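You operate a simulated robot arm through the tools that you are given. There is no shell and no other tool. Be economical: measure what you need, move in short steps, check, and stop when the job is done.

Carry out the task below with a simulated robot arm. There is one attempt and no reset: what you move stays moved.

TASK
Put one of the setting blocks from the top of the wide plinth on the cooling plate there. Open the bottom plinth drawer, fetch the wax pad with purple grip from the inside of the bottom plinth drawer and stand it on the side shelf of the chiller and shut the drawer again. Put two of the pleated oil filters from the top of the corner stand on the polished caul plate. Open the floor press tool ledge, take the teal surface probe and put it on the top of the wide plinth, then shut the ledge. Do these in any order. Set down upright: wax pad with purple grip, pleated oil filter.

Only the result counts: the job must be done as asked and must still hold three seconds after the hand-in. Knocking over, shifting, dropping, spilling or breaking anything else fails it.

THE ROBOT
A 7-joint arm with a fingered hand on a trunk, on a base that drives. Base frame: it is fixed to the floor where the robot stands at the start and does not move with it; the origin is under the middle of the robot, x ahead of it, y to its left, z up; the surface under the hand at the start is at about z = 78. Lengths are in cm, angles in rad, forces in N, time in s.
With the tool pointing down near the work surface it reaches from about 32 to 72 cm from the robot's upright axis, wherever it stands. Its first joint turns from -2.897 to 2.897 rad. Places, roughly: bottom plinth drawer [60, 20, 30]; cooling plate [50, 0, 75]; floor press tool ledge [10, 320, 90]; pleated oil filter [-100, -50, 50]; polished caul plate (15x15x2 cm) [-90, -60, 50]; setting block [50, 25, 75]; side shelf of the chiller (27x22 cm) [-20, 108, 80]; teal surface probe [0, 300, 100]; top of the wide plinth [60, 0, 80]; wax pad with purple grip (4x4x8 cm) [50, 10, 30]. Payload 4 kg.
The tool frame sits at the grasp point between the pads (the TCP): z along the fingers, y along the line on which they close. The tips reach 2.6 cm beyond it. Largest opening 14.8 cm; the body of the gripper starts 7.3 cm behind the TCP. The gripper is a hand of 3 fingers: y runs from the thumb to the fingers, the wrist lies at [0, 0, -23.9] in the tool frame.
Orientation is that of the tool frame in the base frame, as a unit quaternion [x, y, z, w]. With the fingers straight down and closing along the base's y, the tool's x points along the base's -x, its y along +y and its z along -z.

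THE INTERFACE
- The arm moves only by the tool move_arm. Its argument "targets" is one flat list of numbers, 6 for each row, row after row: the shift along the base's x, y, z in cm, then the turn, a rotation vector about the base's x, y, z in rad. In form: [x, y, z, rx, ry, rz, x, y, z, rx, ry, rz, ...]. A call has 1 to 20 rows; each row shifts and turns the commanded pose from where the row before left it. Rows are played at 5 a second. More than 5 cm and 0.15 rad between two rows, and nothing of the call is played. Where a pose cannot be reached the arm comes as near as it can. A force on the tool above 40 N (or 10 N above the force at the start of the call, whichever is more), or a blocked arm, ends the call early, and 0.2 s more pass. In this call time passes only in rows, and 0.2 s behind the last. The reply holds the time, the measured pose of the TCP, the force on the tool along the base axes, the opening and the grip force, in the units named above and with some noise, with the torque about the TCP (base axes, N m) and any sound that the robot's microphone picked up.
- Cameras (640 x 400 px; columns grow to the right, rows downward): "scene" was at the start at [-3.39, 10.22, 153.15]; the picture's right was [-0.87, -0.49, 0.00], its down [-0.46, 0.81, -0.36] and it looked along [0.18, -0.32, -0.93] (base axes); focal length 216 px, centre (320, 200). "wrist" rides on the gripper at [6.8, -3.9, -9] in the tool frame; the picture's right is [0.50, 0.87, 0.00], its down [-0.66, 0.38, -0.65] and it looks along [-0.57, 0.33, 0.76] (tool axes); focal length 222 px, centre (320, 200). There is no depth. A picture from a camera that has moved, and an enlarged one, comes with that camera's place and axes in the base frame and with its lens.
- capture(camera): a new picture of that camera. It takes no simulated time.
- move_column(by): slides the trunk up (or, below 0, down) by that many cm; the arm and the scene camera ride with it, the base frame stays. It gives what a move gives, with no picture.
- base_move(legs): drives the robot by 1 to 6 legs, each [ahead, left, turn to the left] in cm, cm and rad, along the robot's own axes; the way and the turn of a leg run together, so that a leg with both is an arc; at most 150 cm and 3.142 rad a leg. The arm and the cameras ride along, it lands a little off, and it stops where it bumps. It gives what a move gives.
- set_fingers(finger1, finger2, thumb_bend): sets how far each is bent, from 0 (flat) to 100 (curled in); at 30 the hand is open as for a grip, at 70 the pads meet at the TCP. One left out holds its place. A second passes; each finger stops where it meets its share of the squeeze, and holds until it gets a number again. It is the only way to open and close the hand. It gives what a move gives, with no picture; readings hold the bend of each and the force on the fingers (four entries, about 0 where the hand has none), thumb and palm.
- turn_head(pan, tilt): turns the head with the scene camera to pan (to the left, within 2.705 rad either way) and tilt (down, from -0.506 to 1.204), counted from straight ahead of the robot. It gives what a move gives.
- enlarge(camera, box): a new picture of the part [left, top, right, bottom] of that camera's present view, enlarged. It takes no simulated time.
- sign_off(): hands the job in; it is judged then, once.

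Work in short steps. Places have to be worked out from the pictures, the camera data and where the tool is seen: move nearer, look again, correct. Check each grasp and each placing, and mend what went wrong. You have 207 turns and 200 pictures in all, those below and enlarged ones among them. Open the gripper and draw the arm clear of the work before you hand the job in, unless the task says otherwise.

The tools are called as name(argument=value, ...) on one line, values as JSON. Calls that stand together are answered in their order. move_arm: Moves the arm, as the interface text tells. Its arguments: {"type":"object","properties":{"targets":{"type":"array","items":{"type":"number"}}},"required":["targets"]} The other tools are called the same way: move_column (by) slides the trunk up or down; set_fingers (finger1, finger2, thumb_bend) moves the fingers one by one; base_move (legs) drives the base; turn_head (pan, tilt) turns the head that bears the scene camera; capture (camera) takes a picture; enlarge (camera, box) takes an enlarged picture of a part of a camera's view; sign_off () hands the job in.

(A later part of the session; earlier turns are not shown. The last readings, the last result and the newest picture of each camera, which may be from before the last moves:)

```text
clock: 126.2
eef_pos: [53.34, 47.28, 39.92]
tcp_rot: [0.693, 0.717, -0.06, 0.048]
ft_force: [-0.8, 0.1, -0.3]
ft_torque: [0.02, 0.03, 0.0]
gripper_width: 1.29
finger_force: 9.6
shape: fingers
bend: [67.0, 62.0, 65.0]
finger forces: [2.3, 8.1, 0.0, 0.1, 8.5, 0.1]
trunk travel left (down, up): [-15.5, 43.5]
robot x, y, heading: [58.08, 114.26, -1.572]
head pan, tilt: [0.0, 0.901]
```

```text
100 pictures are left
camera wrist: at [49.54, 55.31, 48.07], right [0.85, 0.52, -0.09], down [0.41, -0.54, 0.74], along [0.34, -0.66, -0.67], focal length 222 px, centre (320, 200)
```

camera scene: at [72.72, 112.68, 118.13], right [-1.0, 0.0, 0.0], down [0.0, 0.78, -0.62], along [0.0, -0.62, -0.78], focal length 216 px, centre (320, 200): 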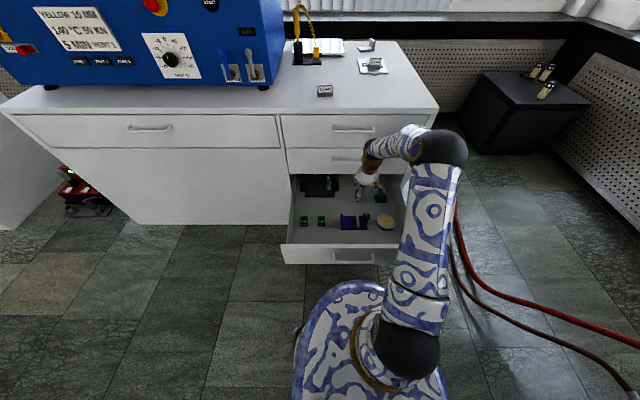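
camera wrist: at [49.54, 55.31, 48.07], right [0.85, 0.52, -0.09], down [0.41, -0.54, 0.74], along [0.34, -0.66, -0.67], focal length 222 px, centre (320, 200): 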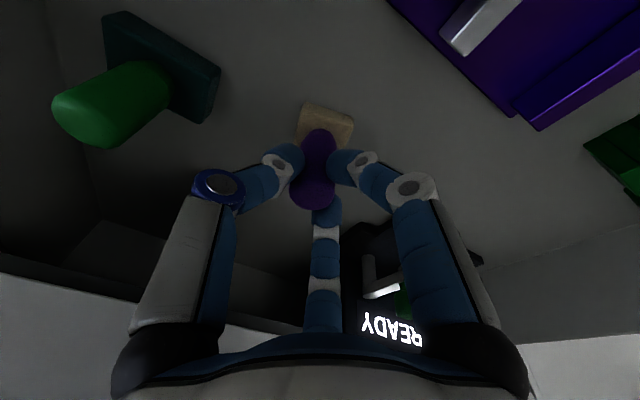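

All three fingers hold the grip. Lift 3 cm, draw out toward +y, and check.

move_arm(targets=[0, 0, 1.5, 0, 0, 0, 0, 1.5, 2.5, 0, 0, 0, 0, 3, 3, 0, 0, 0, 0, 3, 3, 0, 0, 0])

capture(camera="wrist")

```text
clock: 127.2
eef_pos: [53.35, 54.91, 49.93]
tcp_rot: [0.693, 0.717, -0.06, 0.047]
ft_force: [0.2, 0.6, -0.6]
ft_torque: [0.01, 0.01, 0.04]
gripper_width: 1.25
finger_force: 9.7
shape: fingers
bend: [67.0, 62.0, 65.0]
finger forces: [2.2, 8.2, 0.0, 0.0, 8.4, 0.0]
trunk travel left (down, up): [-15.5, 43.5]
robot x, y, heading: [57.6, 113.91, -1.572]
head pan, tilt: [0.0, 0.901]
```

```text
99 pictures are left
camera wrist: at [49.58, 62.89, 58.05], right [0.85, 0.52, -0.09], down [0.41, -0.54, 0.74], along [0.34, -0.66, -0.67], focal length 222 px, centre (320, 200)
```

wrist: 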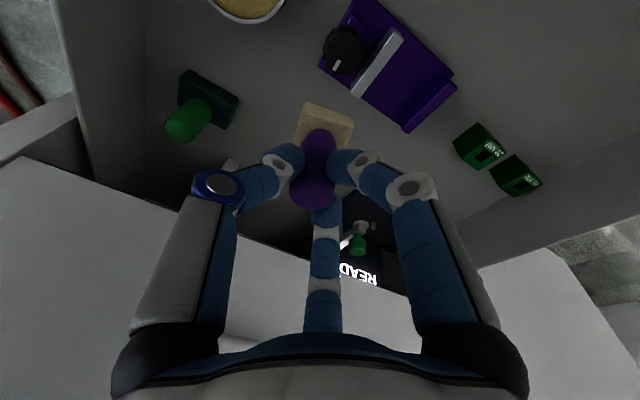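

Held. Raise the trunk and look at the chiller's shelf (to the robot's right).

move_column(by=38)

turn_head(pan=-1.6, tilt=0.8)

capture(camera="scene")

```text
clock: 130.9
eef_pos: [53.35, 54.82, 88.0]
tcp_rot: [0.693, 0.717, -0.059, 0.047]
ft_force: [0.6, 0.3, -1.0]
ft_torque: [0.03, -0.01, -0.01]
gripper_width: 1.25
finger_force: 9.3
shape: fingers
bend: [67.0, 62.0, 65.0]
finger forces: [2.2, 8.2, 0.0, 0.0, 8.4, 0.0]
trunk travel left (down, up): [-53.5, 5.5]
robot x, y, heading: [57.84, 113.82, -1.572]
head pan, tilt: [0.0, 0.901]
```

```text
clock: 132.6
eef_pos: [53.37, 54.82, 87.87]
tcp_rot: [0.694, 0.716, -0.06, 0.048]
ft_force: [-0.4, 0.4, -1.1]
ft_torque: [0.04, 0.0, 0.01]
gripper_width: 1.26
finger_force: 9.5
shape: fingers
bend: [67.0, 62.0, 65.0]
finger forces: [2.2, 8.2, 0.0, 0.0, 8.2, 0.0]
trunk travel left (down, up): [-53.5, 5.5]
robot x, y, heading: [57.86, 114.28, -1.577]
head pan, tilt: [-1.6, 0.799]
```

```text
98 pictures are left
camera scene: at [64.67, 120.46, 156.92], right [0.03, 1.0, 0.0], down [0.72, -0.02, -0.7], along [-0.7, 0.02, -0.72], focal length 216 px, centre (320, 200)
```

scene: 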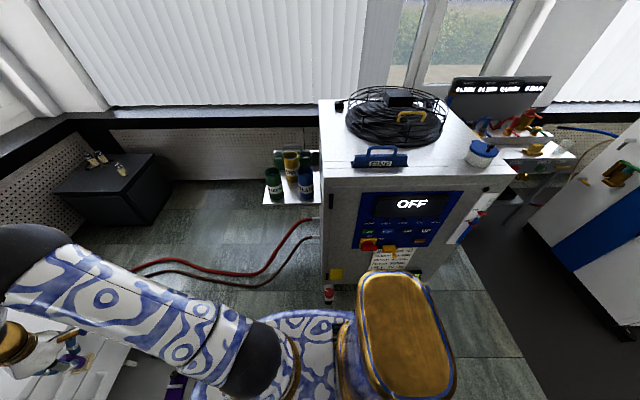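

Shelf is on the chiller's −y side with three cups and files. I'll pull the arm in, raise it, and turn the robot right to face the shelf.

move_arm(targets=[0, 3, 2, 0, 0, 0, 0, 3, 2, 0, 0, 0, 0, 3, 2, 0, 0, 0, 0, 3, 2, 0, 0, 0, 0, 1, 2, 0, 0, 0])

base_move(legs=[[0, 0, -1.4]])

turn_head(pan=0.0, tilt=0.8)

capture(camera="scene")

capture(camera="wrist")

```text
clock: 133.8
eef_pos: [53.41, 67.89, 97.98]
tcp_rot: [0.693, 0.717, -0.059, 0.048]
ft_force: [-0.5, -0.1, -0.4]
ft_torque: [0.04, 0.02, -0.01]
gripper_width: 1.24
finger_force: 9.4
shape: fingers
bend: [67.0, 62.0, 65.0]
finger forces: [2.2, 8.1, 0.1, 0.0, 8.3, 0.1]
trunk travel left (down, up): [-53.5, 5.5]
robot x, y, heading: [57.37, 114.74, -1.574]
head pan, tilt: [-1.6, 0.799]
```

```text
clock: 137.6
eef_pos: [11.31, 111.06, 98.01]
tcp_rot: [0.992, 0.096, -0.077, -0.003]
ft_force: [-0.5, 0.4, 0.5]
ft_torque: [-0.02, -0.02, -0.02]
gripper_width: 1.22
finger_force: 8.8
shape: fingers
bend: [68.0, 62.0, 65.0]
finger forces: [2.1, 8.0, 0.0, 0.0, 8.0, 0.1]
trunk travel left (down, up): [-53.5, 5.5]
robot x, y, heading: [57.72, 114.06, -2.983]
head pan, tilt: [-1.6, 0.799]
```

```text
clock: 139.3
eef_pos: [11.18, 111.11, 97.98]
tcp_rot: [0.992, 0.097, -0.077, -0.002]
ft_force: [-0.6, 0.9, -0.2]
ft_torque: [0.01, 0.0, 0.02]
gripper_width: 1.21
finger_force: 9.5
shape: fingers
bend: [68.0, 62.0, 65.0]
finger forces: [2.0, 8.0, 0.1, 0.0, 7.9, 0.0]
trunk travel left (down, up): [-53.5, 5.5]
robot x, y, heading: [57.66, 114.19, -2.987]
head pan, tilt: [0.0, 0.799]
```

```text
97 pictures are left
camera scene: at [57.97, 99.03, 156.92], right [-0.16, 0.99, 0.0], down [0.71, 0.11, -0.7], along [-0.69, -0.11, -0.72], focal length 216 px, centre (320, 200)
```

scene: 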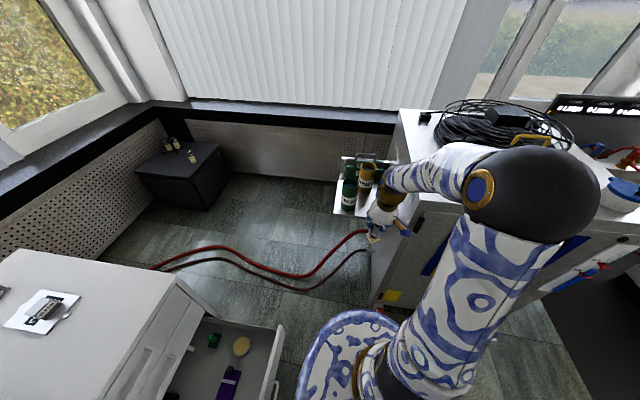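

```text
96 pictures are left
camera wrist: at [18.59, 116.4, 106.1], right [0.65, -0.75, -0.09], down [-0.46, -0.49, 0.74], along [-0.6, -0.44, -0.67], focal length 222 px, centre (320, 200)
```

wrist: 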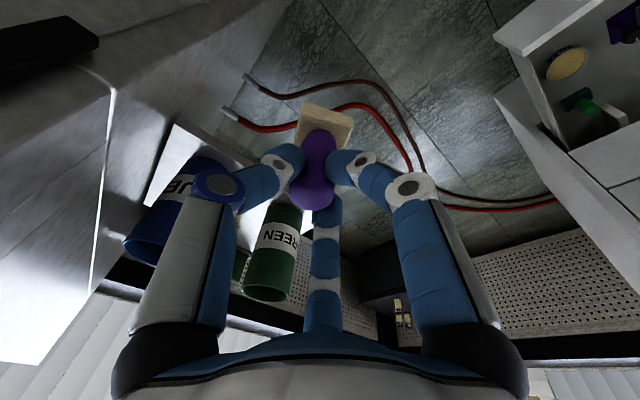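

Zoom on the shelf.

enlarge(camera="scene", box=[320, 130, 440, 230])

enlarge(camera="wrist", box=[100, 80, 340, 310])

```text
4.00 times, centred on (380, 180) of scene
camera zoom: at [57.97, 99.03, 156.92], right [-0.16, 0.99, 0.0], down [0.71, 0.11, -0.7], along [-0.69, -0.11, -0.72], focal length 865 px, centre (80, 280)
```

zoom: 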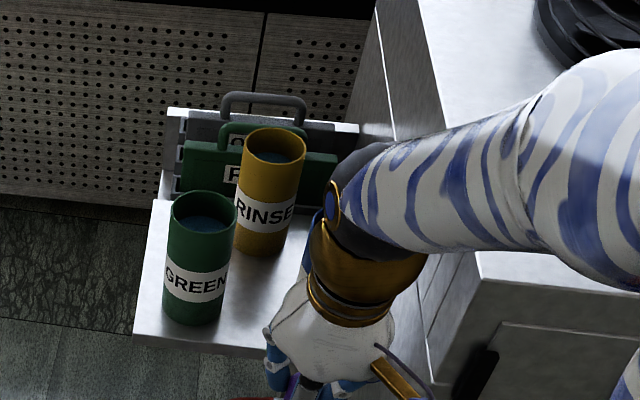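

```text
1.74 times, centred on (220, 195) of wrist
camera zoom: at [18.59, 116.4, 106.1], right [0.65, -0.75, -0.09], down [-0.46, -0.49, 0.74], along [-0.6, -0.44, -0.67], focal length 386 px, centre (494, 209)
```

zoom: 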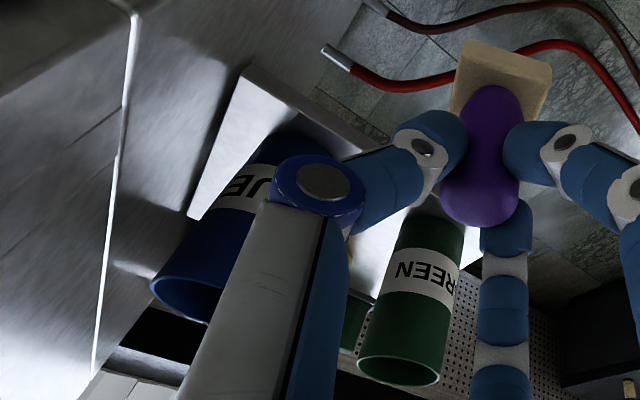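

Cups are ≈15 cm tall (top z≈95). Free spot on the shelf ≈[−26, 98.5], between the green cup and the files. Raise the hand 10 cm, drive 22 cm closer, and yaw the hand −90° so it's slim toward the yellow cup.

move_arm(targets=[0, -2, 4, 0, 0, 0, 0, -2, 4, 0, 0, 0, 0, -1, 3, 0, 0, 0])

base_move(legs=[[22, 1.5, 0]])

move_arm(targets=[-1, -0.5, 0, 0, 0, -0.143, -1, -0.5, 0, 0, 0, -0.143, -1, -0.5, 0, 0, 0, -0.143, -1, -0.5, 0, 0, 0, -0.143, -1, -0.5, 0, 0, 0, -0.143, -1, -0.5, 0, 0, 0, -0.143, -1, -0.5, 0, 0, 0, -0.143, -1, -0.5, 0, 0, 0, -0.143, -1, -0.5, 0, 0, 0, -0.143, -1, -0.5, 0, 0, 0, -0.143])

capture(camera="wrist")

capture(camera="scene")

```text
clock: 140.1
eef_pos: [11.02, 106.17, 109.13]
tcp_rot: [0.992, 0.097, -0.077, -0.003]
ft_force: [0.7, 0.1, -0.6]
ft_torque: [0.02, -0.01, 0.01]
gripper_width: 1.15
finger_force: 8.9
shape: fingers
bend: [68.0, 62.0, 65.0]
finger forces: [2.0, 8.1, 0.0, 0.0, 7.7, 0.0]
trunk travel left (down, up): [-53.5, 5.5]
robot x, y, heading: [58.13, 114.39, -2.987]
head pan, tilt: [0.0, 0.799]
```

```text
clock: 141.8
eef_pos: [-10.46, 101.15, 109.12]
tcp_rot: [0.992, 0.097, -0.076, -0.002]
ft_force: [-0.9, -0.2, -0.6]
ft_torque: [0.0, -0.03, 0.0]
gripper_width: 1.16
finger_force: 8.9
shape: fingers
bend: [68.0, 62.0, 65.0]
finger forces: [2.1, 8.0, 0.1, 0.1, 7.8, 0.0]
trunk travel left (down, up): [-53.5, 5.5]
robot x, y, heading: [35.76, 109.09, -2.982]
head pan, tilt: [0.0, 0.799]
```

```text
clock: 144.0
eef_pos: [-20.58, 96.14, 108.99]
tcp_rot: [0.813, -0.578, -0.057, -0.052]
ft_force: [-0.1, 0.1, -0.7]
ft_torque: [0.03, -0.01, 0.01]
gripper_width: 1.14
finger_force: 8.2
shape: fingers
bend: [68.0, 62.0, 65.0]
finger forces: [1.9, 8.0, 0.0, 0.0, 7.3, 0.0]
trunk travel left (down, up): [-53.5, 5.5]
robot x, y, heading: [36.58, 109.41, -2.982]
head pan, tilt: [0.0, 0.799]
```

```text
93 pictures are left
camera wrist: at [-14.22, 89.87, 117.1], right [-0.66, -0.75, -0.09], down [-0.55, 0.39, 0.74], along [-0.52, 0.54, -0.67], focal length 222 px, centre (320, 200)
```

wrist: 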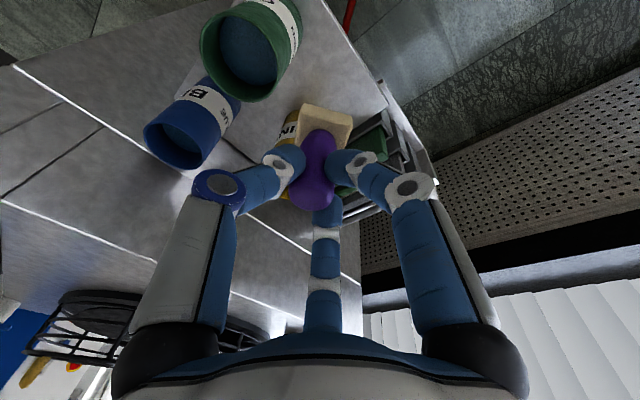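

```text
92 pictures are left
camera scene: at [36.37, 93.99, 156.92], right [-0.16, 0.99, 0.0], down [0.71, 0.11, -0.7], along [-0.69, -0.11, -0.72], focal length 216 px, centre (320, 200)
```

scene: 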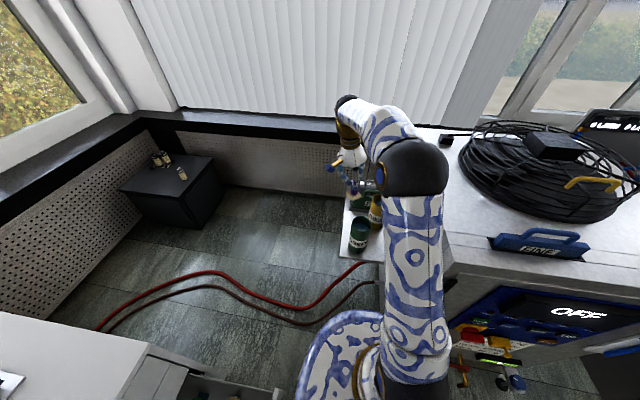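

Zoom both views for the layout.

enlarge(camera="wrist", box=[140, 0, 460, 220])

enlarge(camera="scene", box=[310, 140, 430, 270])

```text
1.82 times, centred on (300, 110) of wrist
camera zoom: at [-14.22, 89.87, 117.1], right [-0.66, -0.75, -0.09], down [-0.55, 0.39, 0.74], along [-0.52, 0.54, -0.67], focal length 404 px, centre (356, 364)
```

zoom: 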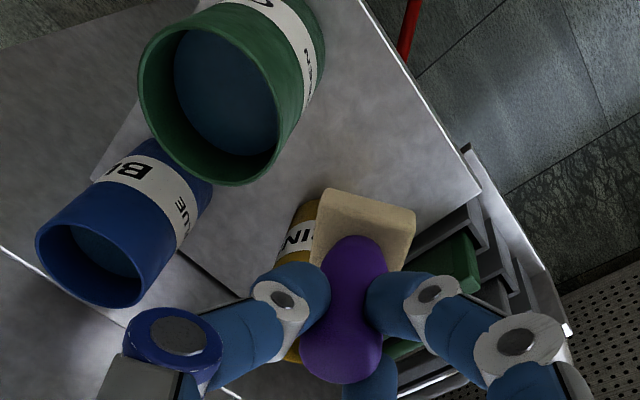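

```text
3.08 times, centred on (370, 205) of scene
camera zoom: at [36.37, 93.99, 156.92], right [-0.16, 0.99, 0.0], down [0.71, 0.11, -0.7], along [-0.69, -0.11, -0.72], focal length 666 px, centre (166, 185)
```

zoom: 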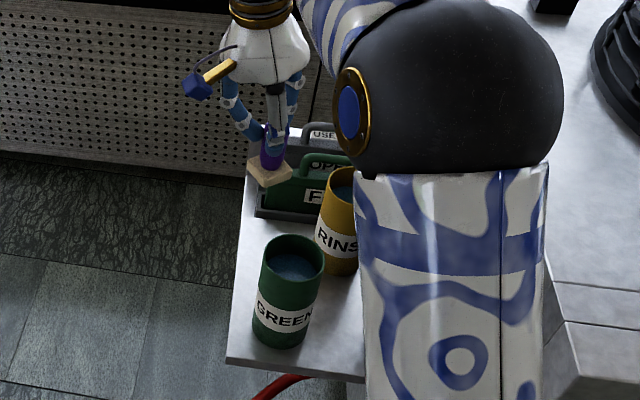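

Shelf y-edge 95, files from x≈−32, green cup surface x≈−17, yellow cup from y≈105.5. Target [−24.8, 98.7]. Move over it and descend to TCP 95 first.

move_arm(targets=[-1.4, 0.9, 0, 0, 0, -0.11, -1.4, 0.9, 0, 0, 0, -0.11, -1.4, 0.8, 0, 0, 0, -0.11, 0, 0, -4, 0, 0, 0, 0, 0, -4, 0, 0, 0, 0, 0, -4, 0, 0, 0])

capture(camera="wrist")

enlarge(camera="scene", box=[310, 140, 430, 270])

```text
clock: 145.4
eef_pos: [-24.53, 98.75, 97.11]
tcp_rot: [0.707, -0.703, -0.047, -0.061]
ft_force: [-0.7, -0.3, -1.1]
ft_torque: [0.02, 0.01, 0.04]
gripper_width: 1.12
finger_force: 8.6
shape: fingers
bend: [68.0, 62.0, 65.0]
finger forces: [1.9, 7.9, 0.0, 0.0, 7.3, 0.0]
trunk travel left (down, up): [-53.5, 5.5]
robot x, y, heading: [36.53, 109.49, -2.979]
head pan, tilt: [0.0, 0.799]
```

```text
89 pictures are left
camera wrist: at [-20.7, 90.86, 105.18], right [-0.86, -0.5, -0.09], down [-0.4, 0.55, 0.74], along [-0.32, 0.67, -0.67], focal length 222 px, centre (320, 200)
```

wrist: 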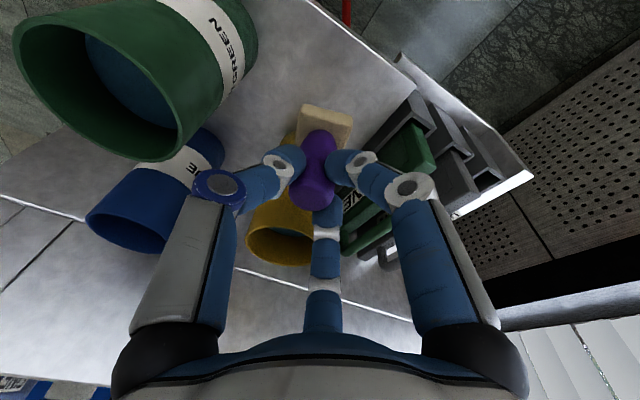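

```text
3.08 times, centred on (370, 205) of scene
camera zoom: at [36.37, 94.0, 156.92], right [-0.16, 0.99, 0.0], down [0.71, 0.11, -0.7], along [-0.69, -0.11, -0.72], focal length 666 px, centre (166, 185)
```

zoom: 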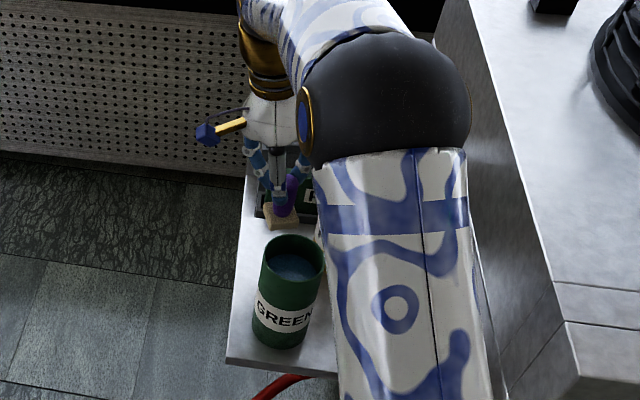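

Good clearances. Shift −0.6 in x and descend 8 cm more.

move_arm(targets=[-0.6, 0, -3, 0, 0, 0, 0, 0, -3, 0, 0, 0, 0, 0, -2.3, 0, 0, 0])

capture(camera="wrist")

enlarge(camera="scene", box=[310, 140, 430, 270])

```text
clock: 146.2
eef_pos: [-25.25, 98.76, 88.82]
tcp_rot: [0.707, -0.703, -0.047, -0.061]
ft_force: [0.8, -0.2, -1.0]
ft_torque: [0.0, 0.04, 0.01]
gripper_width: 1.13
finger_force: 8.5
shape: fingers
bend: [68.0, 62.0, 65.0]
finger forces: [1.9, 7.9, 0.0, 0.0, 7.3, 0.0]
trunk travel left (down, up): [-53.5, 5.5]
robot x, y, heading: [36.56, 109.37, -2.979]
head pan, tilt: [0.0, 0.799]
```

```text
87 pictures are left
camera wrist: at [-21.31, 90.92, 96.94], right [-0.86, -0.5, -0.09], down [-0.4, 0.55, 0.74], along [-0.32, 0.67, -0.67], focal length 222 px, centre (320, 200)
```

wrist: 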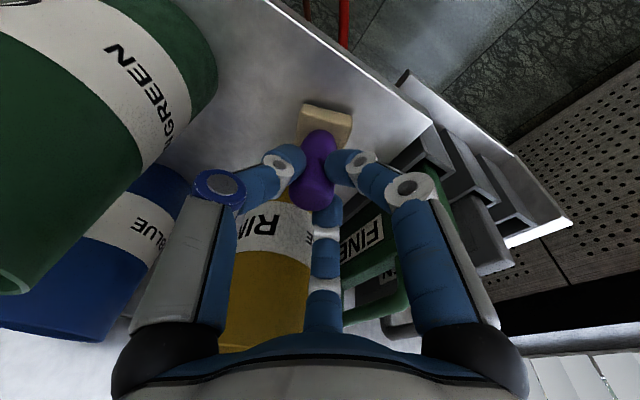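

```text
3.08 times, centred on (370, 205) of scene
camera zoom: at [36.38, 94.01, 156.92], right [-0.16, 0.99, 0.0], down [0.71, 0.11, -0.7], along [-0.69, -0.11, -0.72], focal length 666 px, centre (166, 185)
```

zoom: 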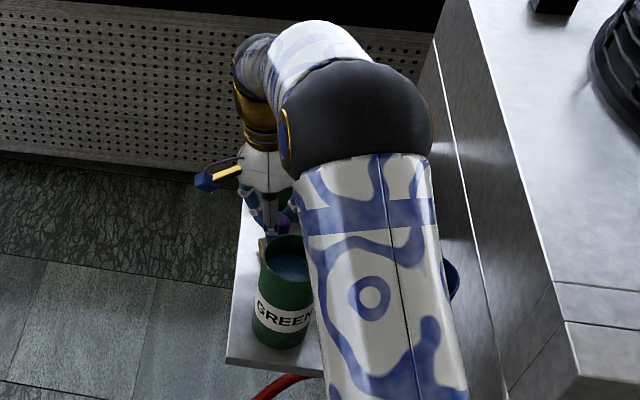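

Lower gently to contact.

move_arm(targets=[0, 0, -1, 0, 0, 0, 0, 0, -0.7, 0, 0, 0])

move_arm(targets=[0, 0, -0.4, 0, 0, 0])

move_arm(targets=[0, 0, -0.3, 0, 0, 0])

capture(camera="wrist")

```text
clock: 146.8
eef_pos: [-25.38, 98.77, 87.21]
tcp_rot: [0.708, -0.702, -0.046, -0.059]
ft_force: [0.9, -0.8, 10.9]
ft_torque: [0.11, 0.0, -0.02]
gripper_width: 0.87
finger_force: 10.5
shape: fingers
bend: [69.0, 62.0, 67.0]
finger forces: [2.1, 9.4, 0.1, 0.1, 9.8, 0.0]
trunk travel left (down, up): [-53.5, 5.5]
robot x, y, heading: [35.87, 109.04, -2.982]
head pan, tilt: [0.0, 0.799]
```

```text
clock: 147.2
eef_pos: [-25.36, 98.86, 86.87]
tcp_rot: [0.707, -0.703, -0.048, -0.06]
ft_force: [1.7, -2.0, 14.4]
ft_torque: [0.09, -0.04, -0.04]
gripper_width: 0.79
finger_force: 11.5
shape: fingers
bend: [69.0, 61.0, 67.0]
finger forces: [2.1, 10.0, 0.0, 0.0, 10.9, 0.0]
trunk travel left (down, up): [-53.5, 5.5]
robot x, y, heading: [36.07, 108.89, -2.984]
head pan, tilt: [0.0, 0.799]
```

```text
clock: 147.6
eef_pos: [-25.4, 98.77, 86.35]
tcp_rot: [0.707, -0.703, -0.048, -0.06]
ft_force: [1.7, -1.5, 12.2]
ft_torque: [0.1, -0.03, -0.06]
gripper_width: 0.79
finger_force: 10.4
shape: fingers
bend: [69.0, 61.0, 67.0]
finger forces: [1.8, 9.2, 0.1, 0.0, 10.0, 0.0]
trunk travel left (down, up): [-53.5, 5.5]
robot x, y, heading: [36.09, 109.59, -2.983]
head pan, tilt: [0.0, 0.799]
```

```text
85 pictures are left
camera wrist: at [-21.37, 90.86, 94.52], right [-0.86, -0.5, -0.09], down [-0.4, 0.55, 0.74], along [-0.32, 0.67, -0.67], focal length 222 px, centre (320, 200)
```

wrist: 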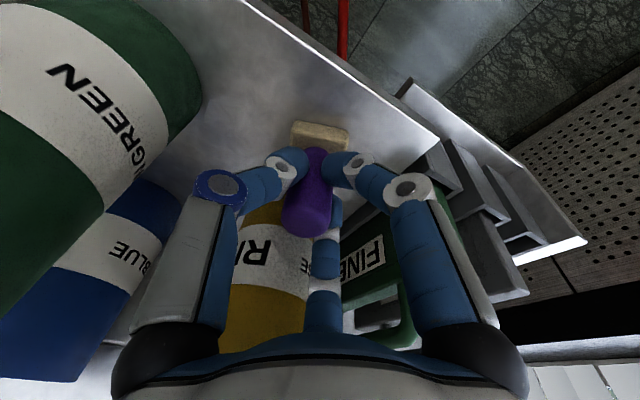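

The pad is firmly on the shelf (slid a little in the grip). Open moderately.

set_fingers(finger1=54, finger2=52, thumb_bend=54)

capture(camera="wrist")

```text
clock: 148.6
eef_pos: [-25.37, 98.69, 86.48]
tcp_rot: [0.707, -0.702, -0.048, -0.061]
ft_force: [0.4, 0.5, 0.2]
ft_torque: [0.0, -0.02, 0.03]
gripper_width: 4.83
finger_force: 0.1
shape: fingers
bend: [54.0, 52.0, 54.0]
finger forces: [0.0, 0.0, 0.0, 0.0, 0.1, 0.1]
trunk travel left (down, up): [-53.5, 5.5]
robot x, y, heading: [35.94, 109.61, -2.981]
head pan, tilt: [0.0, 0.799]
```

```text
84 pictures are left
camera wrist: at [-21.44, 90.85, 94.47], right [-0.86, -0.5, -0.09], down [-0.4, 0.55, 0.74], along [-0.32, 0.67, -0.67], focal length 222 px, centre (320, 200)
```

wrist: 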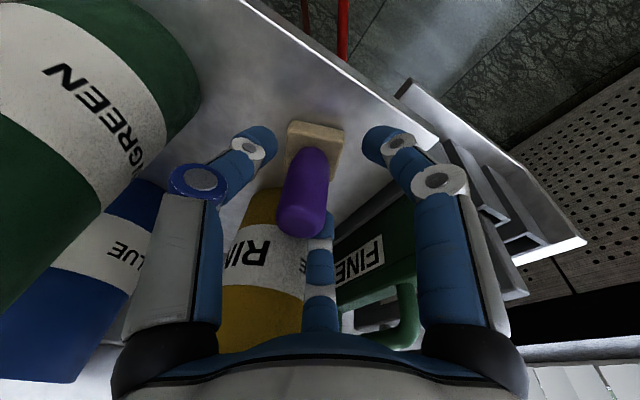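

Released; pad stands. Lift straight up clear of the cups.

move_arm(targets=[0, 0, 2, 0, 0, 0, 0, 0, 3, 0, 0, 0, 0, 0, 4, 0, 0, 0, 0, 0, 4.5, 0, 0, 0, 0, 0, 4.5, 0, 0, 0, 0, 0, 4.5, 0, 0, 0])

capture(camera="wrist")

```text
clock: 150.0
eef_pos: [-25.38, 98.67, 108.77]
tcp_rot: [0.707, -0.703, -0.047, -0.061]
ft_force: [0.5, 1.1, -0.3]
ft_torque: [0.0, 0.01, -0.01]
gripper_width: 4.85
finger_force: 0.1
shape: fingers
bend: [54.0, 52.0, 54.0]
finger forces: [0.0, 0.0, 0.0, 0.1, 0.1, 0.0]
trunk travel left (down, up): [-53.5, 5.5]
robot x, y, heading: [35.98, 108.99, -2.985]
head pan, tilt: [0.0, 0.799]
```

```text
83 pictures are left
camera wrist: at [-21.47, 90.8, 116.76], right [-0.86, -0.5, -0.09], down [-0.4, 0.55, 0.74], along [-0.32, 0.67, -0.67], focal length 222 px, centre (320, 200)
```

wrist: 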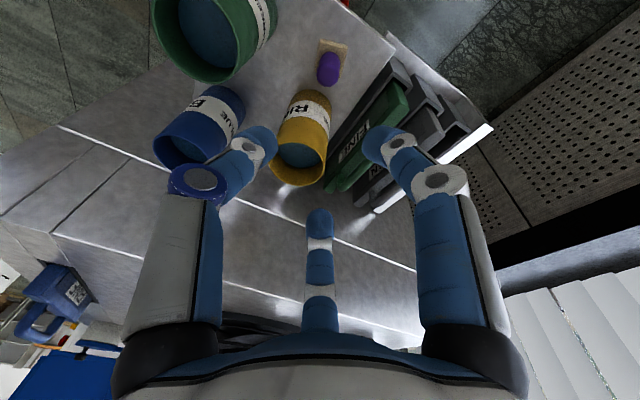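

The wax pad stands on the shelf. Now back off, turn to face −y and go to the drawer's front.

base_move(legs=[[-24, 0, 0], [0, 0, 1.41], [-45, 3, 0]])

move_column(by=-40)

turn_head(pan=0.0, tilt=0.8)

capture(camera="scene")

```text
clock: 157.5
eef_pos: [62.75, 95.46, 108.62]
tcp_rot: [0.993, -0.09, -0.075, -0.016]
ft_force: [-1.1, -0.3, -0.2]
ft_torque: [-0.02, 0.01, -0.02]
gripper_width: 4.84
finger_force: 0.1
shape: fingers
bend: [54.0, 52.0, 54.0]
finger forces: [0.0, 0.0, 0.0, 0.0, 0.0, 0.1]
trunk travel left (down, up): [-53.5, 5.5]
robot x, y, heading: [63.56, 157.84, -1.6]
head pan, tilt: [0.0, 0.799]
```

```text
clock: 161.3
eef_pos: [62.62, 95.36, 68.53]
tcp_rot: [0.993, -0.09, -0.075, -0.016]
ft_force: [-0.1, 0.1, 1.0]
ft_torque: [-0.02, -0.04, 0.02]
gripper_width: 4.88
finger_force: 0.1
shape: fingers
bend: [54.0, 52.0, 54.0]
finger forces: [0.0, 0.0, 0.0, 0.0, 0.0, 0.1]
trunk travel left (down, up): [-13.5, 45.5]
robot x, y, heading: [64.08, 157.94, -1.602]
head pan, tilt: [0.0, 0.799]
```

```text
clock: 161.9
eef_pos: [62.61, 95.33, 68.62]
tcp_rot: [0.993, -0.09, -0.075, -0.017]
ft_force: [0.2, -0.1, 0.3]
ft_torque: [0.03, -0.02, 0.02]
gripper_width: 4.85
finger_force: 0.0
shape: fingers
bend: [54.0, 52.0, 54.0]
finger forces: [0.0, 0.0, 0.1, 0.1, 0.0, 0.1]
trunk travel left (down, up): [-13.5, 45.5]
robot x, y, heading: [63.78, 157.88, -1.598]
head pan, tilt: [0.0, 0.799]
```

```text
82 pictures are left
camera scene: at [78.68, 155.37, 116.92], right [-1.0, 0.03, 0.0], down [0.02, 0.72, -0.7], along [-0.02, -0.7, -0.72], focal length 216 px, centre (320, 200)
```

scene: 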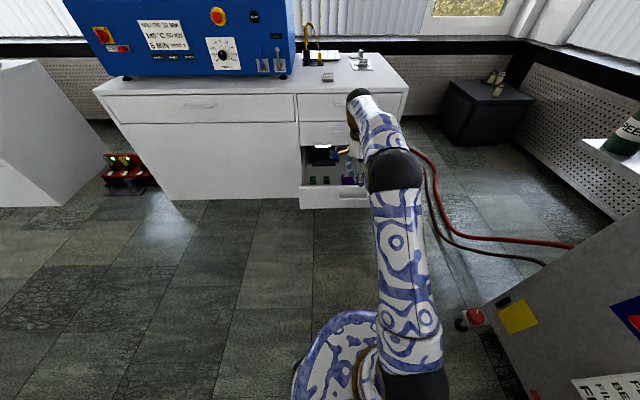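

Make the hand horizontal (pointing −y), level with the panel above the bar.

set_fingers(finger1=69, finger2=69, thumb_bend=69)

move_arm(targets=[0, 0, 0, 0, -0.147, 0, 0, 0, 0, 0, 0, 0.0915, 0, 0, 0, 0, 0, 0.0915, 0, 0, 0, -0.147, 0, 0, 0, 0, 0, -0.147, 0, 0, 0, 0, 0, -0.147, 0, 0, 0, 0, 0, -0.147, 0, 0, 0, 0, 0, -0.147, 0, 0, 0, 0, 0, -0.147, 0, 0, 0, 0, 0, -0.147, 0, 0, 0, 0, 0, -0.147, 0, 0, 0, 0, 0, -0.147, 0, 0, 0, 0, 0, -0.147, 0, 0, 0, 0, 0, -0.147, 0, 0, -0.3, 0, -4, 0, 0, 0, -0.3, 0, -4, 0, 0, 0, -0.3, 0, -4, 0, 0, 0, -0.3, 0, -4, 0, 0, 0, -0.3, 0, -4, 0, 0, 0, -0.3, 0, -4, 0, 0, 0])

capture(camera="scene")

capture(camera="wrist")

```text
clock: 162.9
eef_pos: [62.52, 95.3, 68.66]
tcp_rot: [0.993, -0.09, -0.075, -0.016]
ft_force: [0.7, 0.6, -0.3]
ft_torque: [-0.02, 0.0, -0.01]
gripper_width: 0.25
finger_force: 0.1
shape: fingers
bend: [69.0, 69.0, 69.0]
finger forces: [0.1, 0.0, 0.0, 0.0, 0.0, 0.1]
trunk travel left (down, up): [-13.5, 45.5]
robot x, y, heading: [64.24, 157.81, -1.601]
head pan, tilt: [0.0, 0.799]
```

```text
clock: 167.1
eef_pos: [61.1, 95.4, 44.73]
tcp_rot: [0.707, -0.001, -0.005, 0.707]
ft_force: [0.7, 0.0, -0.4]
ft_torque: [0.03, 0.0, -0.01]
gripper_width: 0.19
finger_force: 0.0
shape: fingers
bend: [69.0, 69.0, 69.0]
finger forces: [0.0, 0.0, 0.0, 0.0, 0.0, 0.1]
trunk travel left (down, up): [-13.5, 45.5]
robot x, y, heading: [63.69, 157.49, -1.6]
head pan, tilt: [0.0, 0.799]
```

```text
81 pictures are left
camera scene: at [78.68, 155.39, 116.93], right [-1.0, 0.03, 0.0], down [0.02, 0.72, -0.7], along [-0.02, -0.7, -0.72], focal length 216 px, centre (320, 200)
```

scene: 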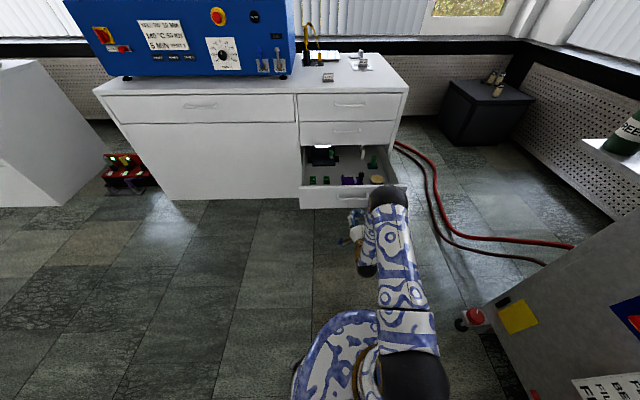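

```text
80 pictures are left
camera wrist: at [67.94, 104.47, 40.87], right [0.5, 0.0, 0.86], down [-0.65, 0.66, 0.38], along [-0.57, -0.75, 0.33], focal length 222 px, centre (320, 200)
```

wrist: 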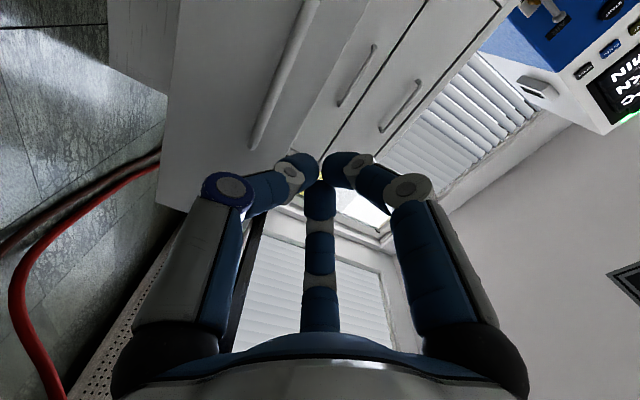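

Pushing at z≈36 (below the bar) is safer. Lower 8.7 cm, then drive forward 30.

move_arm(targets=[-0.3, 0, -4.4, 0, 0, 0, -0.3, 0, -4.4, 0, 0, 0])

base_move(legs=[[15, 0, 0.02], [12, 0, 0]])

capture(camera="scene")

capture(camera="wrist")

```text
clock: 167.7
eef_pos: [60.2, 95.38, 35.86]
tcp_rot: [0.707, -0.001, -0.005, 0.707]
ft_force: [1.3, -0.5, -0.1]
ft_torque: [-0.02, 0.02, 0.04]
gripper_width: 0.21
finger_force: 0.1
shape: fingers
bend: [69.0, 69.0, 69.0]
finger forces: [0.1, 0.1, 0.0, 0.1, 0.0, 0.0]
trunk travel left (down, up): [-13.5, 45.5]
robot x, y, heading: [64.08, 157.71, -1.6]
head pan, tilt: [0.0, 0.799]
```

```text
clock: 169.9
eef_pos: [60.74, 68.33, 35.95]
tcp_rot: [0.708, 0.004, 0.001, 0.706]
ft_force: [0.9, -0.1, -0.8]
ft_torque: [-0.02, 0.0, 0.01]
gripper_width: 0.18
finger_force: 0.0
shape: fingers
bend: [69.0, 69.0, 69.0]
finger forces: [0.1, 0.0, 0.1, 0.0, 0.1, 0.1]
trunk travel left (down, up): [-13.5, 45.5]
robot x, y, heading: [63.18, 130.98, -1.581]
head pan, tilt: [0.0, 0.799]
```

```text
79 pictures are left
camera scene: at [78.29, 128.61, 116.92], right [-1.0, 0.01, 0.0], down [0.01, 0.72, -0.7], along [-0.01, -0.7, -0.72], focal length 216 px, centre (320, 200)
```

scene: 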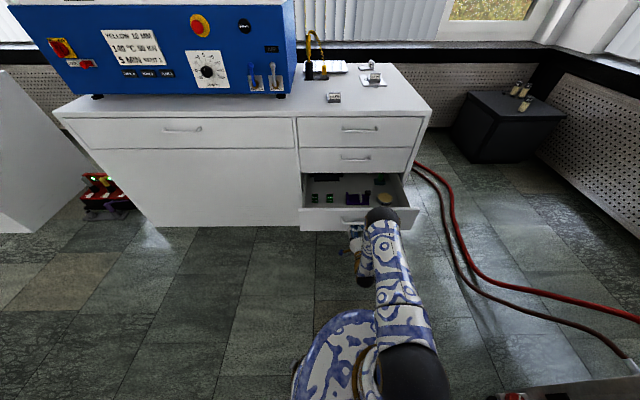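

```text
78 pictures are left
camera wrist: at [67.62, 77.54, 32.07], right [0.5, 0.0, 0.86], down [-0.66, 0.65, 0.38], along [-0.56, -0.76, 0.33], focal length 222 px, centre (320, 200)
```

wrist: 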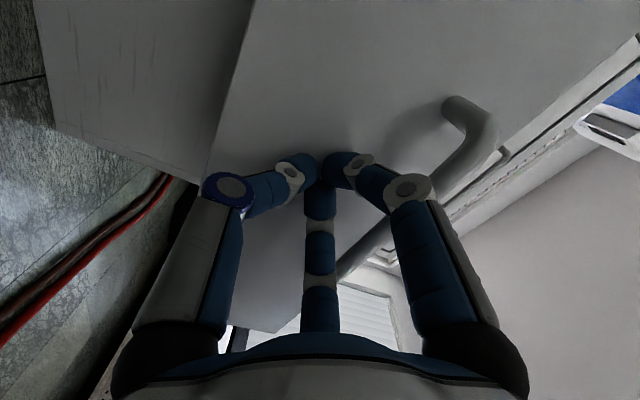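

The drawer moves in. Drive 21 more, then finish with the arm.

base_move(legs=[[21, 0, 0.01]])

move_arm(targets=[0, -1, 0, 0, 0, 0, 0, -1, 0, 0, 0, 0, 0, -1, 0, 0, 0, 0, 0, -1, 0, 0, 0, 0, 0, -0.7, 0, 0, 0, 0, 0, -0.5, 0, 0, 0, 0, 0, -0.5, 0, 0, 0, 0])

capture(camera="scene")

```text
clock: 171.6
eef_pos: [61.06, 47.42, 35.83]
tcp_rot: [0.707, 0.007, 0.004, 0.707]
ft_force: [1.2, -0.8, 0.1]
ft_torque: [0.0, -0.01, -0.04]
gripper_width: 0.15
finger_force: 0.2
shape: fingers
bend: [69.0, 69.0, 69.0]
finger forces: [0.0, 0.0, 0.0, 0.0, 0.0, 0.1]
trunk travel left (down, up): [-13.5, 45.5]
robot x, y, heading: [62.99, 109.59, -1.576]
head pan, tilt: [0.0, 0.799]
```

```text
clock: 173.2
eef_pos: [61.17, 42.08, 35.61]
tcp_rot: [0.709, 0.008, 0.004, 0.705]
ft_force: [1.4, 13.0, 4.8]
ft_torque: [-0.13, 0.0, 0.04]
gripper_width: 0.13
finger_force: 8.1
shape: fingers
bend: [68.0, 69.0, 70.0]
finger forces: [7.7, 5.3, 0.1, 0.0, 2.4, 0.0]
trunk travel left (down, up): [-13.5, 45.5]
robot x, y, heading: [63.29, 110.4, -1.58]
head pan, tilt: [0.0, 0.799]
stopped in row 7: the force on the tool passed its limit at 41 N (the readings are from after the stop); the commanded pose is now the measured one
```

```text
77 pictures are left
camera scene: at [78.12, 107.96, 116.93], right [-1.0, 0.01, 0.0], down [0.0, 0.72, -0.7], along [0.0, -0.7, -0.72], focal length 216 px, centre (320, 200)
```

scene: 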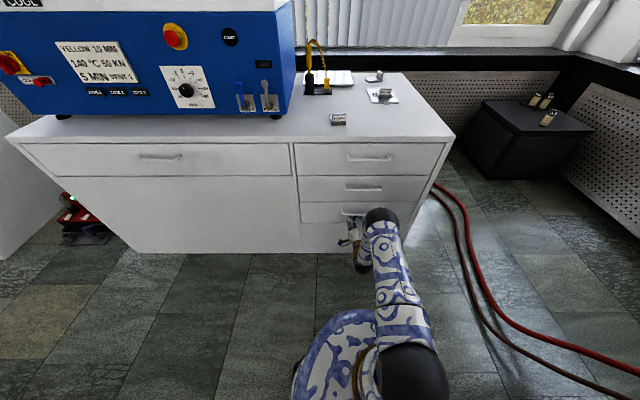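

Drawer is fully shut (41 N against the stop). Back off, restore the hand to pointing down and raise the trunk.

base_move(legs=[[-25, 0, 0]])

move_arm(targets=[0, 1.5, 2, 0.143, 0, 0, 0, 1.5, 2, 0.143, 0, 0, 0, 1.5, 2, 0.143, 0, 0, 0, 1.5, 2, 0.143, 0, 0, 0, 1.5, 2, 0.143, 0, 0, 0, 1.5, 2, 0.143, 0, 0, 0, 1.5, 2, 0.143, 0, 0, 0, 1.5, 2, 0.143, 0, 0, 0, 1.5, 2, 0.143, 0, 0, 0, 1.5, 2, 0.143, 0, 0, 0, 1.5, 2, 0.14, 0, 0])

move_column(by=39)

base_move(legs=[[-75, 8, 0], [-60, 0, 0]])

turn_head(pan=-1.6, tilt=0.5)

capture(camera="scene")

```text
clock: 175.1
eef_pos: [61.12, 67.52, 35.53]
tcp_rot: [0.709, 0.007, 0.006, 0.705]
ft_force: [-0.2, -0.8, 1.2]
ft_torque: [-0.01, 0.0, 0.0]
gripper_width: 0.17
finger_force: 0.0
shape: fingers
bend: [69.0, 69.0, 69.0]
finger forces: [0.0, 0.0, 0.0, 0.0, 0.0, 0.1]
trunk travel left (down, up): [-13.5, 45.5]
robot x, y, heading: [63.35, 135.71, -1.578]
head pan, tilt: [0.0, 0.799]
```

```text
clock: 177.5
eef_pos: [61.45, 84.11, 57.69]
tcp_rot: [1.0, 0.003, 0.008, -0.004]
ft_force: [-1.3, 0.2, -0.1]
ft_torque: [0.02, -0.02, 0.02]
gripper_width: 0.2
finger_force: 0.1
shape: fingers
bend: [69.0, 69.0, 69.0]
finger forces: [0.0, 0.0, 0.0, 0.0, 0.0, 0.0]
trunk travel left (down, up): [-13.5, 45.5]
robot x, y, heading: [63.51, 135.31, -1.573]
head pan, tilt: [0.0, 0.799]
```

```text
clock: 181.2
eef_pos: [61.41, 83.95, 96.47]
tcp_rot: [1.0, 0.002, 0.008, -0.003]
ft_force: [0.9, -0.6, -0.5]
ft_torque: [-0.01, -0.01, 0.0]
gripper_width: 0.19
finger_force: 0.0
shape: fingers
bend: [69.0, 69.0, 69.0]
finger forces: [0.0, 0.0, 0.0, 0.0, 0.0, 0.0]
trunk travel left (down, up): [-52.5, 6.5]
robot x, y, heading: [63.16, 135.15, -1.581]
head pan, tilt: [0.0, 0.799]
```

```text
clock: 188.3
eef_pos: [70.62, 219.63, 96.5]
tcp_rot: [1.0, 0.0, 0.007, -0.003]
ft_force: [-0.4, 0.4, -1.1]
ft_torque: [0.01, 0.02, 0.0]
gripper_width: 0.18
finger_force: 0.0
shape: fingers
bend: [69.0, 69.0, 69.0]
finger forces: [0.0, 0.0, 0.1, 0.1, 0.0, 0.0]
trunk travel left (down, up): [-52.5, 6.5]
robot x, y, heading: [72.95, 271.39, -1.582]
head pan, tilt: [0.0, 0.799]
```

```text
clock: 190.0
eef_pos: [70.79, 219.6, 96.55]
tcp_rot: [1.0, 0.002, 0.009, -0.002]
ft_force: [0.0, 0.5, 0.0]
ft_torque: [-0.02, -0.04, -0.01]
gripper_width: 0.19
finger_force: 0.1
shape: fingers
bend: [69.0, 69.0, 69.0]
finger forces: [0.1, 0.0, 0.0, 0.0, 0.0, 0.0]
trunk travel left (down, up): [-52.5, 6.5]
robot x, y, heading: [72.84, 270.96, -1.579]
head pan, tilt: [-1.6, 0.499]
```

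```text
76 pictures are left
camera scene: at [78.74, 277.27, 158.52], right [0.04, 1.0, 0.0], down [0.48, -0.02, -0.88], along [-0.88, 0.03, -0.48], focal length 216 px, centre (320, 200)
```

scene: 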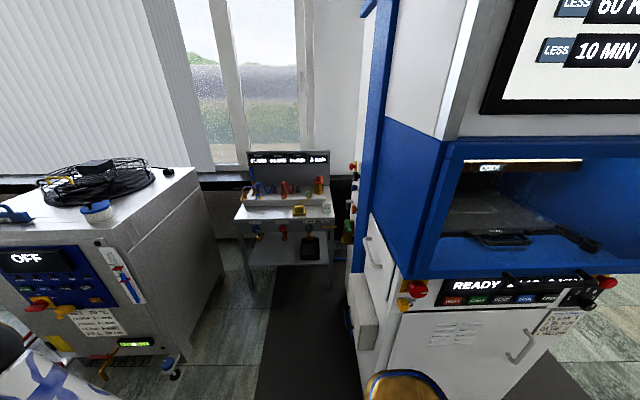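

Zoom on the press's side and look further at its front.

enlarge(camera="scene", box=[330, 130, 640, 400])

turn_head(pan=-2.2, tilt=0.6)

capture(camera="scene")

```text
1.48 times, centred on (485, 265) of scene
camera zoom: at [78.74, 277.27, 158.52], right [0.04, 1.0, 0.0], down [0.48, -0.02, -0.88], along [-0.88, 0.03, -0.48], focal length 320 px, centre (76, 104)
```

zoom: 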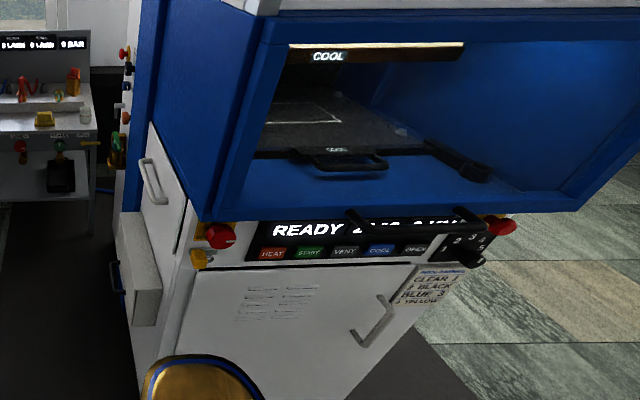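

```text
clock: 191.0
eef_pos: [70.7, 219.7, 96.49]
tcp_rot: [1.0, 0.0, 0.008, -0.003]
ft_force: [-0.2, -0.3, 0.0]
ft_torque: [0.03, 0.03, 0.02]
gripper_width: 0.14
finger_force: 0.0
shape: fingers
bend: [69.0, 69.0, 69.0]
finger forces: [0.0, 0.0, 0.0, 0.0, 0.0, 0.0]
trunk travel left (down, up): [-52.5, 6.5]
robot x, y, heading: [72.83, 271.21, -1.582]
head pan, tilt: [-2.201, 0.6]
```

```text
74 pictures are left
camera scene: at [80.73, 282.19, 157.61], right [0.6, 0.8, 0.0], down [0.45, -0.34, -0.83], along [-0.66, 0.49, -0.56], focal length 216 px, centre (320, 200)
```

scene: 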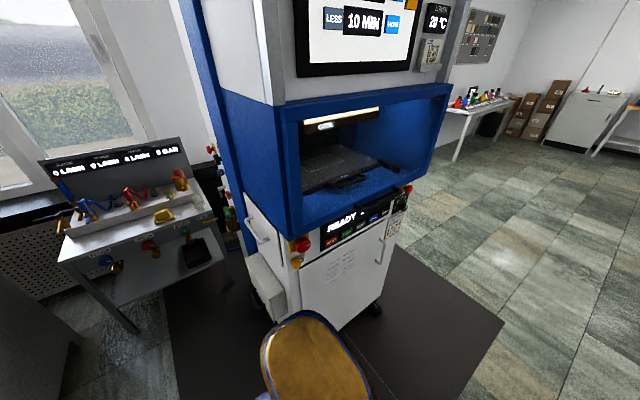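

The tool ledge is a drawer-like front in the press's −y side with a bar handle near [4, 303, 90]. I'll turn around (via the free side) and come to about [12, 228] facing +y.

base_move(legs=[[0, 0, 3.14], [-43, 0, 0], [0, 60, 0]])

turn_head(pan=0.0, tilt=0.7)

capture(camera="scene")

capture(camera="wrist")

```text
clock: 203.9
eef_pos: [15.71, 281.86, 96.64]
tcp_rot: [0.016, 1.0, -0.002, -0.008]
ft_force: [-0.7, -0.6, 0.8]
ft_torque: [-0.01, -0.02, 0.01]
gripper_width: 0.17
finger_force: 0.0
shape: fingers
bend: [69.0, 69.0, 69.0]
finger forces: [0.1, 0.1, 0.1, 0.0, 0.1, 0.0]
trunk travel left (down, up): [-52.5, 6.5]
robot x, y, heading: [11.98, 230.41, 1.531]
head pan, tilt: [-2.201, 0.6]
```

```text
clock: 205.9
eef_pos: [15.97, 281.77, 96.51]
tcp_rot: [0.015, 1.0, -0.002, -0.009]
ft_force: [-1.4, 0.0, 0.3]
ft_torque: [0.04, -0.01, 0.01]
gripper_width: 0.19
finger_force: 0.0
shape: fingers
bend: [69.0, 69.0, 69.0]
finger forces: [0.1, 0.0, 0.1, 0.1, 0.0, 0.0]
trunk travel left (down, up): [-52.5, 6.5]
robot x, y, heading: [12.11, 230.4, 1.533]
head pan, tilt: [0.0, 0.7]
```

```text
73 pictures are left
camera scene: at [-3.02, 233.53, 156.75], right [1.0, -0.04, 0.0], down [-0.03, -0.64, -0.76], along [0.03, 0.76, -0.64], focal length 216 px, centre (320, 200)
```

scene: 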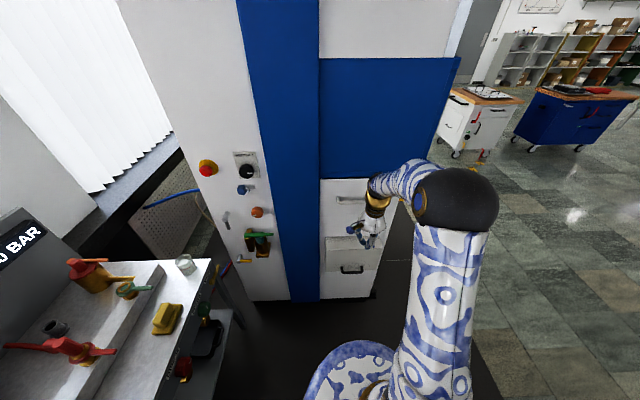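

```text
72 pictures are left
camera wrist: at [9.31, 278.26, 105.77], right [-0.47, 0.88, 0.0], down [0.68, 0.36, 0.64], along [0.56, 0.31, -0.77], focal length 222 px, centre (320, 200)
```

wrist: 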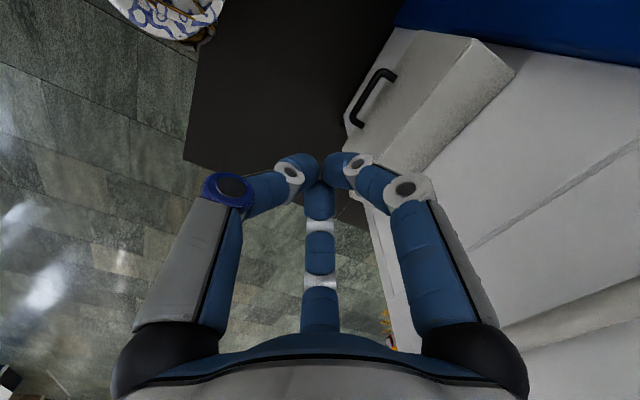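

Zoom on the press side.

enlarge(camera="scene", box=[300, 160, 430, 310])

enlarge(camera="wrist", box=[320, 0, 640, 300])

```text
2.67 times, centred on (365, 235) of scene
camera zoom: at [-3.02, 233.53, 156.75], right [1.0, -0.04, 0.0], down [-0.03, -0.64, -0.76], along [0.03, 0.76, -0.64], focal length 577 px, centre (200, 107)
```

zoom: 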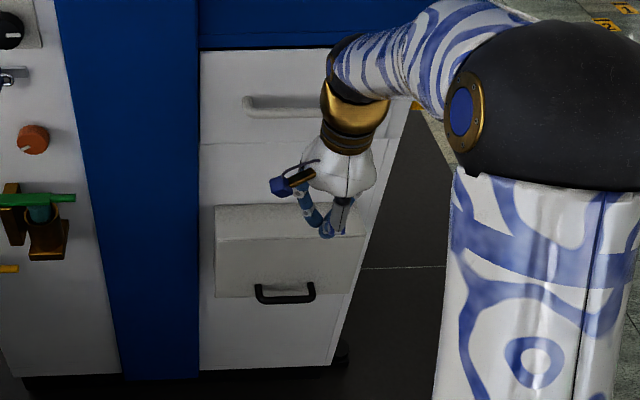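

```text
1.33 times, centred on (480, 150) of wrist
camera zoom: at [9.31, 278.26, 105.77], right [-0.47, 0.88, 0.0], down [0.68, 0.36, 0.64], along [0.56, 0.31, -0.77], focal length 296 px, centre (107, 267)
```

zoom: 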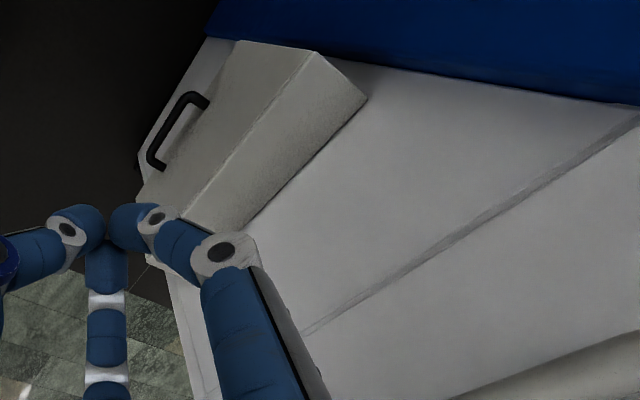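

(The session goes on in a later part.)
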